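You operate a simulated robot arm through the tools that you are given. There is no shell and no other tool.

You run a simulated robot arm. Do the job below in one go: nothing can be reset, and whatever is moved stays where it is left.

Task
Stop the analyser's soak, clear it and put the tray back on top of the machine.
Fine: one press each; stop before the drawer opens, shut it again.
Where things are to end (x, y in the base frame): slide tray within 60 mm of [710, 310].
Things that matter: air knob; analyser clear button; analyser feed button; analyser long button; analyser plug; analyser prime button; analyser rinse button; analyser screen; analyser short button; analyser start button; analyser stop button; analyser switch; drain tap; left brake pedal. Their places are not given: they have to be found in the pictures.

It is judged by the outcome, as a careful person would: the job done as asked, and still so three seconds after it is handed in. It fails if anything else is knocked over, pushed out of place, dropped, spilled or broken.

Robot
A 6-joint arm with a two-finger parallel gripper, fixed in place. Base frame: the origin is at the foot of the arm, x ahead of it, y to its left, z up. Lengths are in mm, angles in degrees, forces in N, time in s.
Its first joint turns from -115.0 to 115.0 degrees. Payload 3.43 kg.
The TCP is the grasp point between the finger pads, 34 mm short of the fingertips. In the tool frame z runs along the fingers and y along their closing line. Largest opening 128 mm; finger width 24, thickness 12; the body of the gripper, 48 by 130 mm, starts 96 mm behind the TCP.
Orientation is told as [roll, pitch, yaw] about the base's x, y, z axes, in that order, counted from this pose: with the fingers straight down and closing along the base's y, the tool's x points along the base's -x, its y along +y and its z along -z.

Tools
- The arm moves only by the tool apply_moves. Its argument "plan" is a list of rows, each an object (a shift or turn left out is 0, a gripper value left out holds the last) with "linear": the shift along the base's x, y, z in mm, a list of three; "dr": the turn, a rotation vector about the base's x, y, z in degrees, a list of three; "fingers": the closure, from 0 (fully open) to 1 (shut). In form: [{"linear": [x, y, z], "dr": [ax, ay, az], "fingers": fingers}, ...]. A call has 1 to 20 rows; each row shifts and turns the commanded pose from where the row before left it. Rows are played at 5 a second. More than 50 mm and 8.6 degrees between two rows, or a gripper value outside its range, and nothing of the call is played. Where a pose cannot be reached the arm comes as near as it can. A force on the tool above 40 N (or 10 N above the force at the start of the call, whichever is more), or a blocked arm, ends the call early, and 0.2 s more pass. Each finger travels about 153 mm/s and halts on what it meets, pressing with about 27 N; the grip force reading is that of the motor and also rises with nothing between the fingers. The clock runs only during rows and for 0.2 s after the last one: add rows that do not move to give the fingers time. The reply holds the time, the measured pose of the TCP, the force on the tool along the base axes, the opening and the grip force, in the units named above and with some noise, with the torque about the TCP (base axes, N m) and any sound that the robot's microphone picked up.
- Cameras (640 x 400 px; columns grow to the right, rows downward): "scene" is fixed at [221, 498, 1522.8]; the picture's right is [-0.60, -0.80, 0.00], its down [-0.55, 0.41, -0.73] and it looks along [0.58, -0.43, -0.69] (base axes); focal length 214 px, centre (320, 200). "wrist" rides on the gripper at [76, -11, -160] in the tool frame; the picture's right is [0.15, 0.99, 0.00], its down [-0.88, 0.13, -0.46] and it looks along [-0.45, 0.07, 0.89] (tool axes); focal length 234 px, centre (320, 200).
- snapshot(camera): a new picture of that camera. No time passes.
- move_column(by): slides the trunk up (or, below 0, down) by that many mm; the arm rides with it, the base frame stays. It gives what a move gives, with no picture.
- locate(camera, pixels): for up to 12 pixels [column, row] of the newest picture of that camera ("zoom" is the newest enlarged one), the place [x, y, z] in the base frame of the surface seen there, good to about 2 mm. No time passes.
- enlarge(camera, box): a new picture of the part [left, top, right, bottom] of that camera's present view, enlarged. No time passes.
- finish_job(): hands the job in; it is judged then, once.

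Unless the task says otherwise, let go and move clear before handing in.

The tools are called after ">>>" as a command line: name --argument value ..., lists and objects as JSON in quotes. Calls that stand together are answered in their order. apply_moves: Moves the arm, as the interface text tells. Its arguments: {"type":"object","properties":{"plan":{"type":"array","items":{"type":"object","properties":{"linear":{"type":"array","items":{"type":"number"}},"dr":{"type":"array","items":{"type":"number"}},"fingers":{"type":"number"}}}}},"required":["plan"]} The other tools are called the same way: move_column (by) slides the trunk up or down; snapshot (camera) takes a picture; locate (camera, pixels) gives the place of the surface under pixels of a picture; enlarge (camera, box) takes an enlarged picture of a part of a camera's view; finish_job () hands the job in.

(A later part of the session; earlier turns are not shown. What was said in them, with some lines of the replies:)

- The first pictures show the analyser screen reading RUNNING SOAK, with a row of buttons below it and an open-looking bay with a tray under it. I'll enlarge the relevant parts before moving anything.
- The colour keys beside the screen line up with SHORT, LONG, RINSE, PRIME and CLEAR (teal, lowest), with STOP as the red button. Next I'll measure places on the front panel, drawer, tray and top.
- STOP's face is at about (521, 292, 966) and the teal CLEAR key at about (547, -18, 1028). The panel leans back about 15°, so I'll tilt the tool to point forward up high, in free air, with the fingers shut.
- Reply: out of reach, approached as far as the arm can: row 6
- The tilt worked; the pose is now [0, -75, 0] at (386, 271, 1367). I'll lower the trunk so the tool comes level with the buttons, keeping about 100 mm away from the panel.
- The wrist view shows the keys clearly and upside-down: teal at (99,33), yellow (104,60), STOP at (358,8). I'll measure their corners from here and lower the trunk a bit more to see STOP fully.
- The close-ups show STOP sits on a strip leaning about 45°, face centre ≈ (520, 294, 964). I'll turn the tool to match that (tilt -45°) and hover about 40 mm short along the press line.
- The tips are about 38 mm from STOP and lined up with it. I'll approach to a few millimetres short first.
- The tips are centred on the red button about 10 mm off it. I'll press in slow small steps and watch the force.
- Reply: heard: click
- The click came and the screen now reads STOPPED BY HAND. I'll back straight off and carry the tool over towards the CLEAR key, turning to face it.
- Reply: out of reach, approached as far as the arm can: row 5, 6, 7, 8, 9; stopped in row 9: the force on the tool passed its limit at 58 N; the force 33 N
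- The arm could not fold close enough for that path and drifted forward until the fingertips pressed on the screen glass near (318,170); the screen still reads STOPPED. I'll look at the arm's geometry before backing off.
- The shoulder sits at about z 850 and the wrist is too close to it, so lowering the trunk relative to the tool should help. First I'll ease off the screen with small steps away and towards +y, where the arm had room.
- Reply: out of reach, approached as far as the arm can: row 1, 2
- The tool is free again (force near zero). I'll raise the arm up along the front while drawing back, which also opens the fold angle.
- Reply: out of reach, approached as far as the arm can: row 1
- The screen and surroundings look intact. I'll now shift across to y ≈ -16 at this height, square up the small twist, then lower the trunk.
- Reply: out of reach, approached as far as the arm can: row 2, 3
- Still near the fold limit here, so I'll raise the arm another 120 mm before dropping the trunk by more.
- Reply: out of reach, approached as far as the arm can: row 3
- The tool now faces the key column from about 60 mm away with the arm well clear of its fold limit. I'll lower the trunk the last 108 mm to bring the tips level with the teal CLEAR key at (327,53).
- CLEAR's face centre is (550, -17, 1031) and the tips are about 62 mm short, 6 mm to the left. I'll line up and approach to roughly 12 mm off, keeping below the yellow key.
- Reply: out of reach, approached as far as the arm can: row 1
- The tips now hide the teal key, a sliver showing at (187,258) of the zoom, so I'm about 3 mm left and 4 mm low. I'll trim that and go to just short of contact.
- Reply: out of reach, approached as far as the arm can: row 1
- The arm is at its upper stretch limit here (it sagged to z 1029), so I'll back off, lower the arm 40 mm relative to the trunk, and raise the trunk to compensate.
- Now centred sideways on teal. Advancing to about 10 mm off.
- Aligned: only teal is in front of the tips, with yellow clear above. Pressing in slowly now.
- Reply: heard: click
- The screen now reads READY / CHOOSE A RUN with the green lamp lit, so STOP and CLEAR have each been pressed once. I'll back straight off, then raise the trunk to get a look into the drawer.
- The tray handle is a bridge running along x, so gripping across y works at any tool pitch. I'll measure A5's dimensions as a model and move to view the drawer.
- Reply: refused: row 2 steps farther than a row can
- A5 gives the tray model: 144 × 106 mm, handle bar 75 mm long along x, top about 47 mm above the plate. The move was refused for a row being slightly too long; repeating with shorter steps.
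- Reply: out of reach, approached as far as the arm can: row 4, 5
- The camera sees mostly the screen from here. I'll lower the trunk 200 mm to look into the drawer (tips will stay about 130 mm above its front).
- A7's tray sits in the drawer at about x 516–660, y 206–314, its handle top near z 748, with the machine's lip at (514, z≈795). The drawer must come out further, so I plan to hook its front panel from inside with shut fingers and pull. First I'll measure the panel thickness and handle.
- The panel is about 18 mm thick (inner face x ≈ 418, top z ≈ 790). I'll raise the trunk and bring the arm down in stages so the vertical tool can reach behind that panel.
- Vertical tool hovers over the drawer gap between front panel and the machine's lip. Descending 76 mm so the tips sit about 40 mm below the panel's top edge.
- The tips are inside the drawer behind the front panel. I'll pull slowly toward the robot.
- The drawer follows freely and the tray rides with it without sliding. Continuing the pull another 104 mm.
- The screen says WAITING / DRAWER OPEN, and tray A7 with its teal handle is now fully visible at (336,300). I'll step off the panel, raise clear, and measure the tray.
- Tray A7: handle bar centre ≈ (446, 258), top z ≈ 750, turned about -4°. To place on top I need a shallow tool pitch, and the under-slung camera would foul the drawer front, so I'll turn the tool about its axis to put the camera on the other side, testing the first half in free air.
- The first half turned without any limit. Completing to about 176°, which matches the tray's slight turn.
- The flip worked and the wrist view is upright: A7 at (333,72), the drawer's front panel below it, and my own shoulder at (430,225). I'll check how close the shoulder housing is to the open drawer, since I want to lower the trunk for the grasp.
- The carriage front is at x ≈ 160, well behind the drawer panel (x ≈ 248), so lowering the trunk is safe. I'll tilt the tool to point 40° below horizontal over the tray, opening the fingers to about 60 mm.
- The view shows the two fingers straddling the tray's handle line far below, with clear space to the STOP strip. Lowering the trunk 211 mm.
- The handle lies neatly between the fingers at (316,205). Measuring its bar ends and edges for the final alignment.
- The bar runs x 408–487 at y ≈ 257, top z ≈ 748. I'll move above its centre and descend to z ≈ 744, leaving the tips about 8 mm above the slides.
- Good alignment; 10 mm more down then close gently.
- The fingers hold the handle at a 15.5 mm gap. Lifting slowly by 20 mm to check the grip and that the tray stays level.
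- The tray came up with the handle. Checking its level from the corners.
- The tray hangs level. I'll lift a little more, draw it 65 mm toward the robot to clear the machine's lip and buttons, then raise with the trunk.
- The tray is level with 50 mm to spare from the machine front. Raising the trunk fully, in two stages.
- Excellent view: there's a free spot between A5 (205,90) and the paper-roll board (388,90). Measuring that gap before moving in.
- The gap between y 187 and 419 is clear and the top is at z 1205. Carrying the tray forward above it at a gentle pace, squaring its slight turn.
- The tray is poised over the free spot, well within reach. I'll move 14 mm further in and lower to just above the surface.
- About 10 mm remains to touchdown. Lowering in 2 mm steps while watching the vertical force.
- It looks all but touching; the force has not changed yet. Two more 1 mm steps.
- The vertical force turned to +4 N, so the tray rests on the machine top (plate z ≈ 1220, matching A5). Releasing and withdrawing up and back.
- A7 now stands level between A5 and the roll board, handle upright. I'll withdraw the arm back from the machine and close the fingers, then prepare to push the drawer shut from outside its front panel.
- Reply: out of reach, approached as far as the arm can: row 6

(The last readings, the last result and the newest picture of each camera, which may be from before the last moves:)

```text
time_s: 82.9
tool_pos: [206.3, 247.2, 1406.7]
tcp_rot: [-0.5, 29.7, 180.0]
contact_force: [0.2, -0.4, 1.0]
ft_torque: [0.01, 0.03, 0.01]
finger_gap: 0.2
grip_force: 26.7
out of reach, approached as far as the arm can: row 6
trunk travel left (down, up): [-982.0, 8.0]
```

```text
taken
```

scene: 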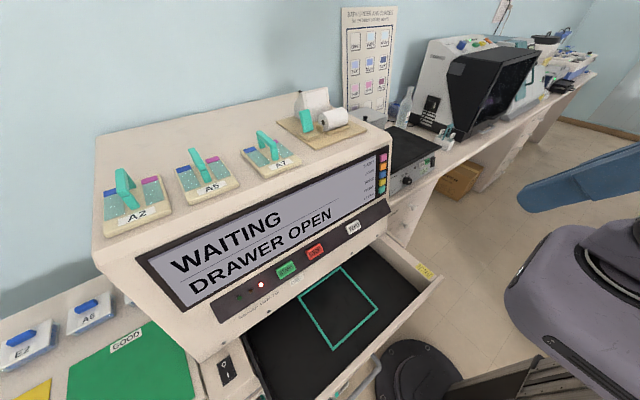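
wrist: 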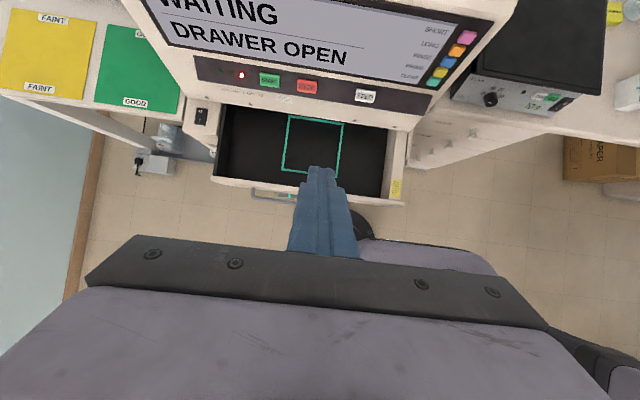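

The arm is in place high in front of the drawer line (at its fold limit, but fine). I'll measure the drawer panel's present position before going down.

>>> enlarge --camera "scene" --box '[320, 260, 460, 400]'

>>> locate --camera "zoom" --pixels '[[200, 335], [260, 280], [320, 225], [380, 175], [430, 130], [265, 295], [330, 235], [330, 250], [270, 360], [250, 330]]'

>>> locate --camera "wrist" --pixels '[[260, 182], [290, 185], [370, 198], [260, 186], [370, 202], [255, 195], [285, 200], [370, 206], [395, 200], [240, 190]]'

```text
2.86 times, centred on (390, 330) of scene
```

zoom: 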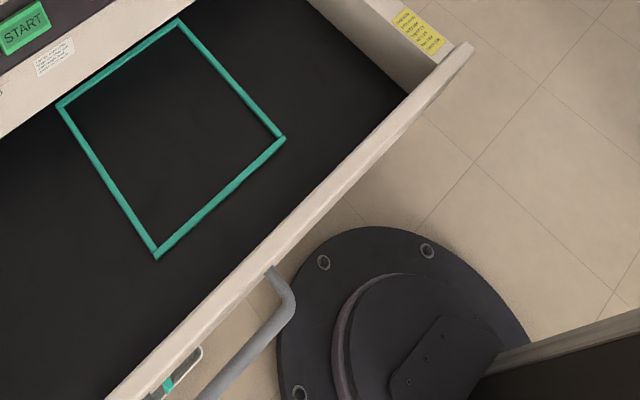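

```text
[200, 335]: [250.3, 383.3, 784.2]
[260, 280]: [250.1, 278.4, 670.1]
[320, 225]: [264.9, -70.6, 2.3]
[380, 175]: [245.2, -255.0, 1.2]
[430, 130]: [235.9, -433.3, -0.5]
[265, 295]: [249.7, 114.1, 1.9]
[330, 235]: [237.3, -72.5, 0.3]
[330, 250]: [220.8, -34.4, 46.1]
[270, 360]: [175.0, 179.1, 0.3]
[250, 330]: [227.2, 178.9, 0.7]
```

```text
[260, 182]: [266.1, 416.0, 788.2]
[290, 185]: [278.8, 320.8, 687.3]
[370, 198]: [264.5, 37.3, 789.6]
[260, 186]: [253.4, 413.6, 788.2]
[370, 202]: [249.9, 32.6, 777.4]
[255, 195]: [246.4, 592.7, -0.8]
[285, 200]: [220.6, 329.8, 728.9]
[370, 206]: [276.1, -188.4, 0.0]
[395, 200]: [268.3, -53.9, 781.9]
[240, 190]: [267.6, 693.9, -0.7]
```

The panel's outer face is at x = 250, and the fingertips' front will be at about x 233. Lowering the trunk 610 mm in stages.

>>> move_column --by -400

>>> snapshot --camera "scene"

>>> snapshot --camera "wrist"

```text
time_s: 86.8
tool_pos: [206.3, 246.6, 1006.8]
tcp_rot: [-0.5, 29.9, 180.0]
contact_force: [0.0, 0.6, -1.3]
ft_torque: [0.01, 0.0, 0.01]
finger_gap: 0.0
grip_force: 27.1
trunk travel left (down, up): [-582.0, 408.0]
```

```text
taken
```

scene: 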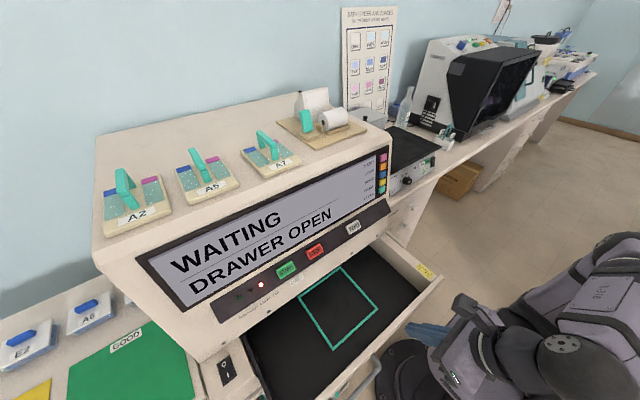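

```text
taken
```

wrist: 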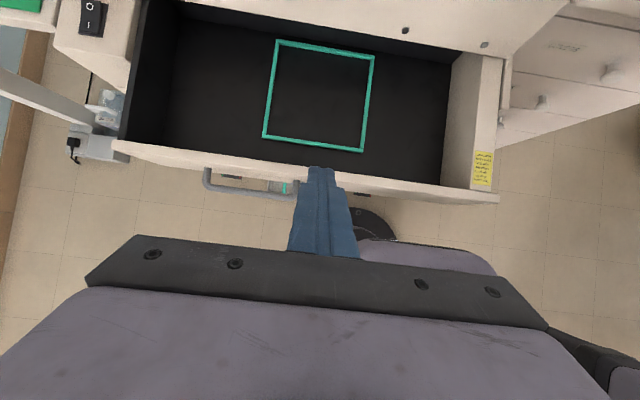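

Clear so far; the fingertips point just outside the panel and left of the drawer handle's end. Lowering another 150 mm and checking again.

>>> move_column --by -150

>>> snapshot --camera "wrist"

>>> enlarge --camera "scene" --box '[320, 240, 560, 400]'

```text
time_s: 88.5
tool_pos: [206.5, 246.9, 854.7]
tcp_rot: [-0.5, 29.8, 180.0]
contact_force: [0.5, -0.8, 0.2]
ft_torque: [0.0, -0.03, 0.02]
finger_gap: 0.0
grip_force: 26.8
trunk travel left (down, up): [-432.0, 558.0]
```

```text
taken
```

wrist: 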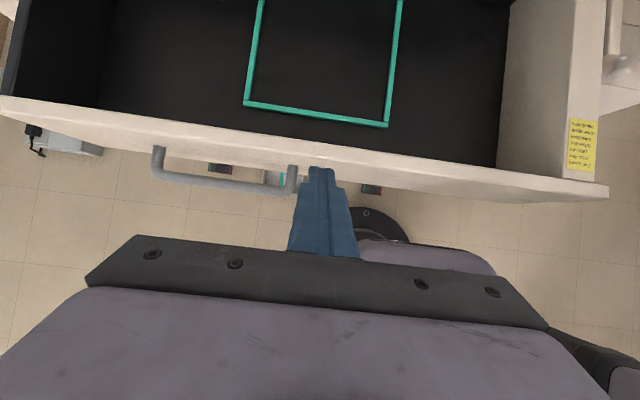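

```text
2.50 times, centred on (440, 320) of scene
```

zoom: 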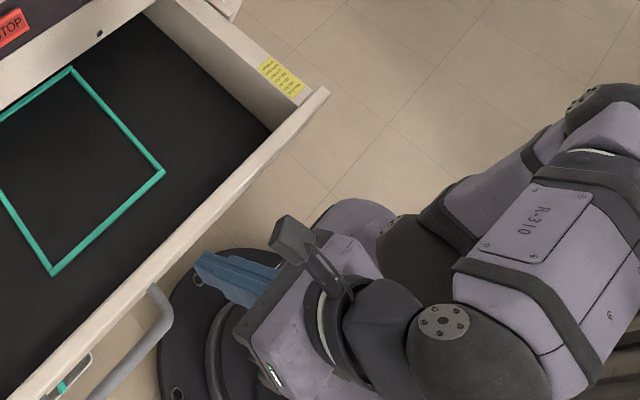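

The tips are just outside the panel, beside the drawer handle's end at (292,180). Lowering the last 58 mm puts them at z ≈ 768, above the handle's level and below the panel's top edge.

>>> move_column --by -58

>>> snapshot --camera "wrist"

```text
time_s: 89.5
tool_pos: [206.3, 247.6, 798.2]
tcp_rot: [-0.5, 29.9, 180.1]
contact_force: [0.1, 0.1, -0.1]
ft_torque: [0.02, -0.01, 0.0]
finger_gap: 0.2
grip_force: 27.3
trunk travel left (down, up): [-374.0, 616.0]
```

```text
taken
```

wrist: 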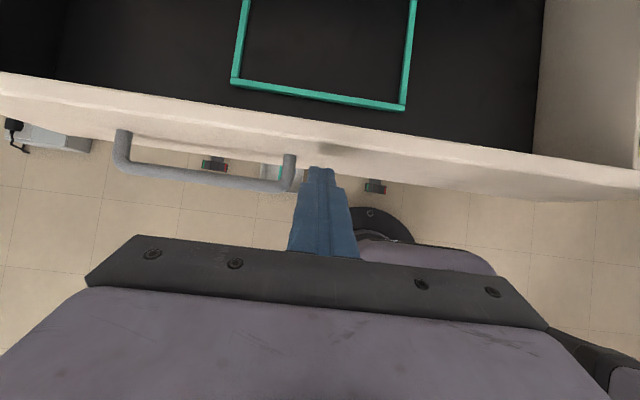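

Ready to push. Moving +x slowly for the first 80 mm.

>>> apply_moves --plan '[{"linear": [8, 0, 0]}, {"linear": [6, 0, 0]}, {"linear": [6, 0, 0]}, {"linear": [8, 0, 0]}, {"linear": [8, 0, 0]}, {"linear": [8, 0, 0]}, {"linear": [8, 0, 0]}, {"linear": [8, 0, 0]}, {"linear": [10, 0, 0]}, {"linear": [10, 0, 0]}, {}]'

>>> snapshot --camera "wrist"

```text
time_s: 91.9
tool_pos: [287.2, 248.2, 797.2]
tcp_rot: [-0.5, 29.8, 180.0]
contact_force: [-0.3, 0.6, -0.2]
ft_torque: [-0.01, -0.02, -0.01]
finger_gap: 0.1
grip_force: 26.3
trunk travel left (down, up): [-374.0, 616.0]
```

```text
taken
```

wrist: 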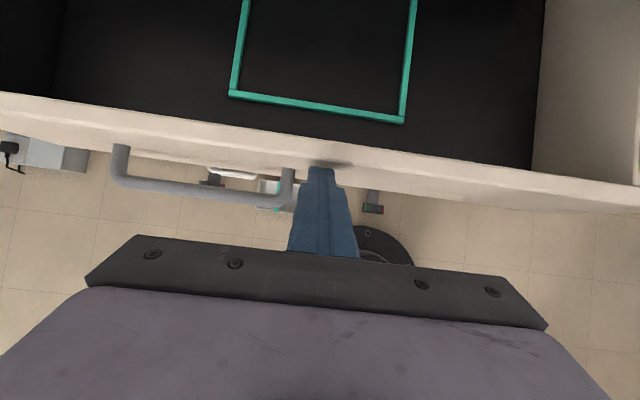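

The drawer follows the push smoothly. Continuing 130 mm.

>>> apply_moves --plan '[{"linear": [8, 0, 0]}, {"linear": [10, 0, 0]}, {"linear": [10, 0, 0]}, {"linear": [10, 0, 0]}, {"linear": [10, 0, 0]}, {"linear": [10, 0, 0]}, {"linear": [10, 0, 0]}, {"linear": [10, 0, 0]}, {"linear": [10, 0, 0]}, {"linear": [10, 0, 0]}, {"linear": [10, 0, 0]}, {"linear": [10, 0, 0]}, {"linear": [8, 0, 0]}, {"linear": [4, 0, 0]}, {}]'

>>> snapshot --camera "wrist"

>>> snapshot --camera "scene"

```text
time_s: 94.1
tool_pos: [373.2, 248.9, 796.2]
tcp_rot: [-0.6, 28.8, 179.9]
contact_force: [-19.1, -1.6, 6.2]
ft_torque: [0.15, 0.26, -0.04]
finger_gap: 0.2
grip_force: 26.7
trunk travel left (down, up): [-374.0, 616.0]
stopped in row 10: the force on the tool passed its limit at 48 N (the readings are from after the stop); the commanded pose is now the measured one
```

```text
taken
```

wrist: 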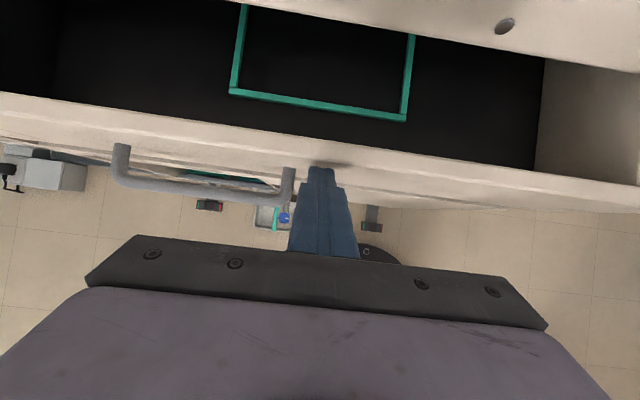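

```text
taken
```

scene: 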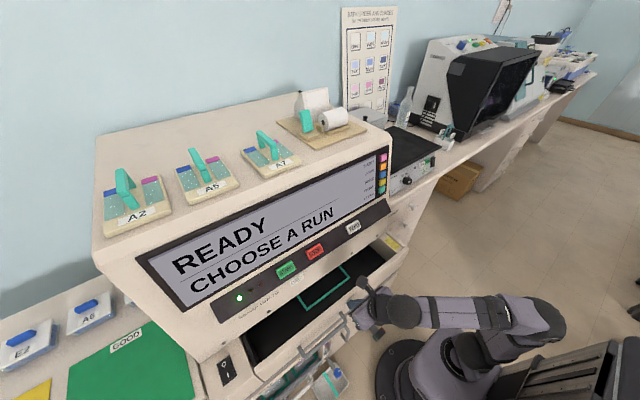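

The push met a firm stop and the screen went back to READY / CHOOSE A RUN with the green lamp, so the starting position (panel at x ≈ 400) was the shut one. I'll ease off and check the panel's position.

>>> apply_moves --plan '[{"linear": [-5, 0, 0]}, {"linear": [-10, 0, 0]}, {"linear": [-15, 0, 0]}, {"linear": [-15, 0, 0]}, {}]'

>>> snapshot --camera "wrist"

>>> snapshot --camera "scene"

>>> locate --camera "scene" --pixels '[[262, 371], [400, 245], [330, 318], [275, 364], [310, 333]]'

```text
time_s: 95.3
tool_pos: [332.4, 249.7, 795.8]
tcp_rot: [-0.3, 28.9, 180.0]
contact_force: [0.5, 0.1, -0.8]
ft_torque: [0.01, 0.01, 0.01]
finger_gap: 0.0
grip_force: 27.1
trunk travel left (down, up): [-374.0, 616.0]
```

```text
taken
```

wrist: 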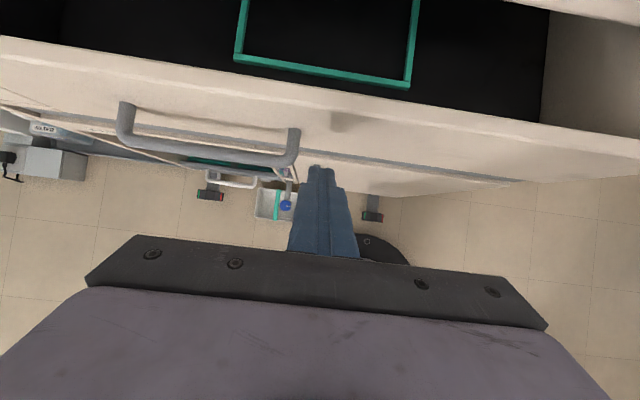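

```text
taken
```

scene: 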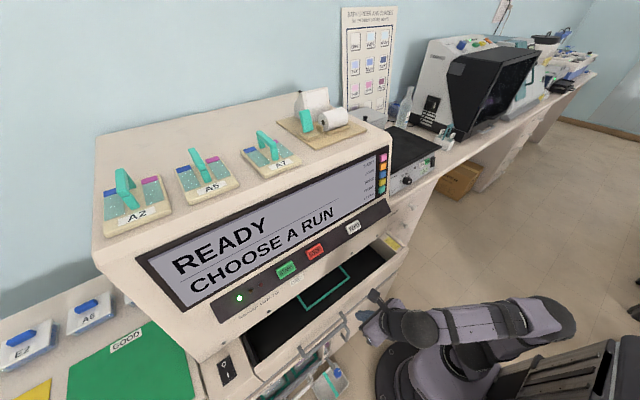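

```text
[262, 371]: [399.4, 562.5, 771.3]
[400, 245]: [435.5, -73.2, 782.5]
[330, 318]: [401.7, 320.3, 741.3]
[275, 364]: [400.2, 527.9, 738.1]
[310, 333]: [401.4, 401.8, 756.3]
```

The panel is back at x ≈ 400–401 all along, identical to the start, and the display reads READY. I'll raise the arm clear and do a final check of the tray.

>>> move_column --by 200

>>> snapshot --camera "scene"

>>> enlarge --camera "scene" --box '[220, 110, 320, 180]'

>>> locate --camera "zoom" --pixels '[[155, 225], [330, 185], [300, 370], [495, 290], [340, 210], [260, 150]]'

>>> enlarge --camera "scene" --box '[200, 170, 420, 400]'

```text
time_s: 97.5
tool_pos: [332.9, 248.4, 994.9]
tcp_rot: [-0.6, 28.9, 179.9]
contact_force: [0.6, 0.3, -0.6]
ft_torque: [0.01, 0.02, 0.01]
finger_gap: 0.1
grip_force: 27.5
trunk travel left (down, up): [-574.0, 416.0]
```

```text
taken
```

scene: 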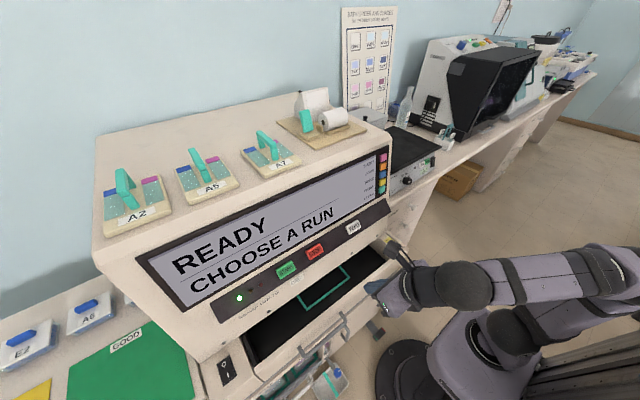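

```text
5.71 times, centred on (270, 145) of scene
```

zoom: 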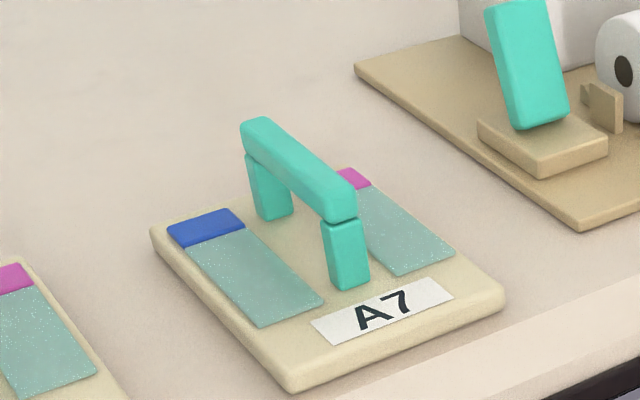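

```text
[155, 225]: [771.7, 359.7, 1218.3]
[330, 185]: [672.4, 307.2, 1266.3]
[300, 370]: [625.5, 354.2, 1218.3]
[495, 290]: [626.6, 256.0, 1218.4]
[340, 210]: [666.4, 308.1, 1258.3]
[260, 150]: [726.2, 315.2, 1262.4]
```

```text
1.74 times, centred on (310, 285) of scene
```

zoom: 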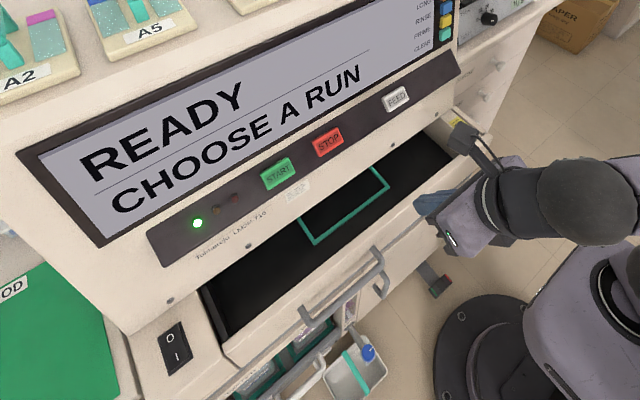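

A7 rests flat on the machine top, centred near (700, 308), about 10 mm from the target. The screen reads READY, the drawer is back at its shut stop and the arm is clear, so I'm handing in.

>>> finish_job

```text
The job is handed in.
```

The soak is stopped and cleared, tray A7 is back on top of the analyser, and the drawer is shut. The job is handed in.

- **Buttons:** I pressed STOP once, before touching the drawer, and the screen changed to STOPPED BY HAND. I then pressed CLEAR once, and it changed to READY / CHOOSE A RUN.
- **Tray:** A7 stayed level on the way out of the drawer. It now rests flat near (700, 308), about 10 mm from the target and clear of A5 and the paper-roll board.
- **Drawer:** I pushed it in until it met a firm stop. The front is back at x ≈ 400, as at the start, and the screen went from DRAWER OPEN back to READY.

**Unplanned contact:** between the two presses the arm reached a limit and drifted forward. The fingertips pushed on the analyser's screen with up to 58 N before the move stopped. I saw no damage, and the screen and buttons worked normally afterwards.
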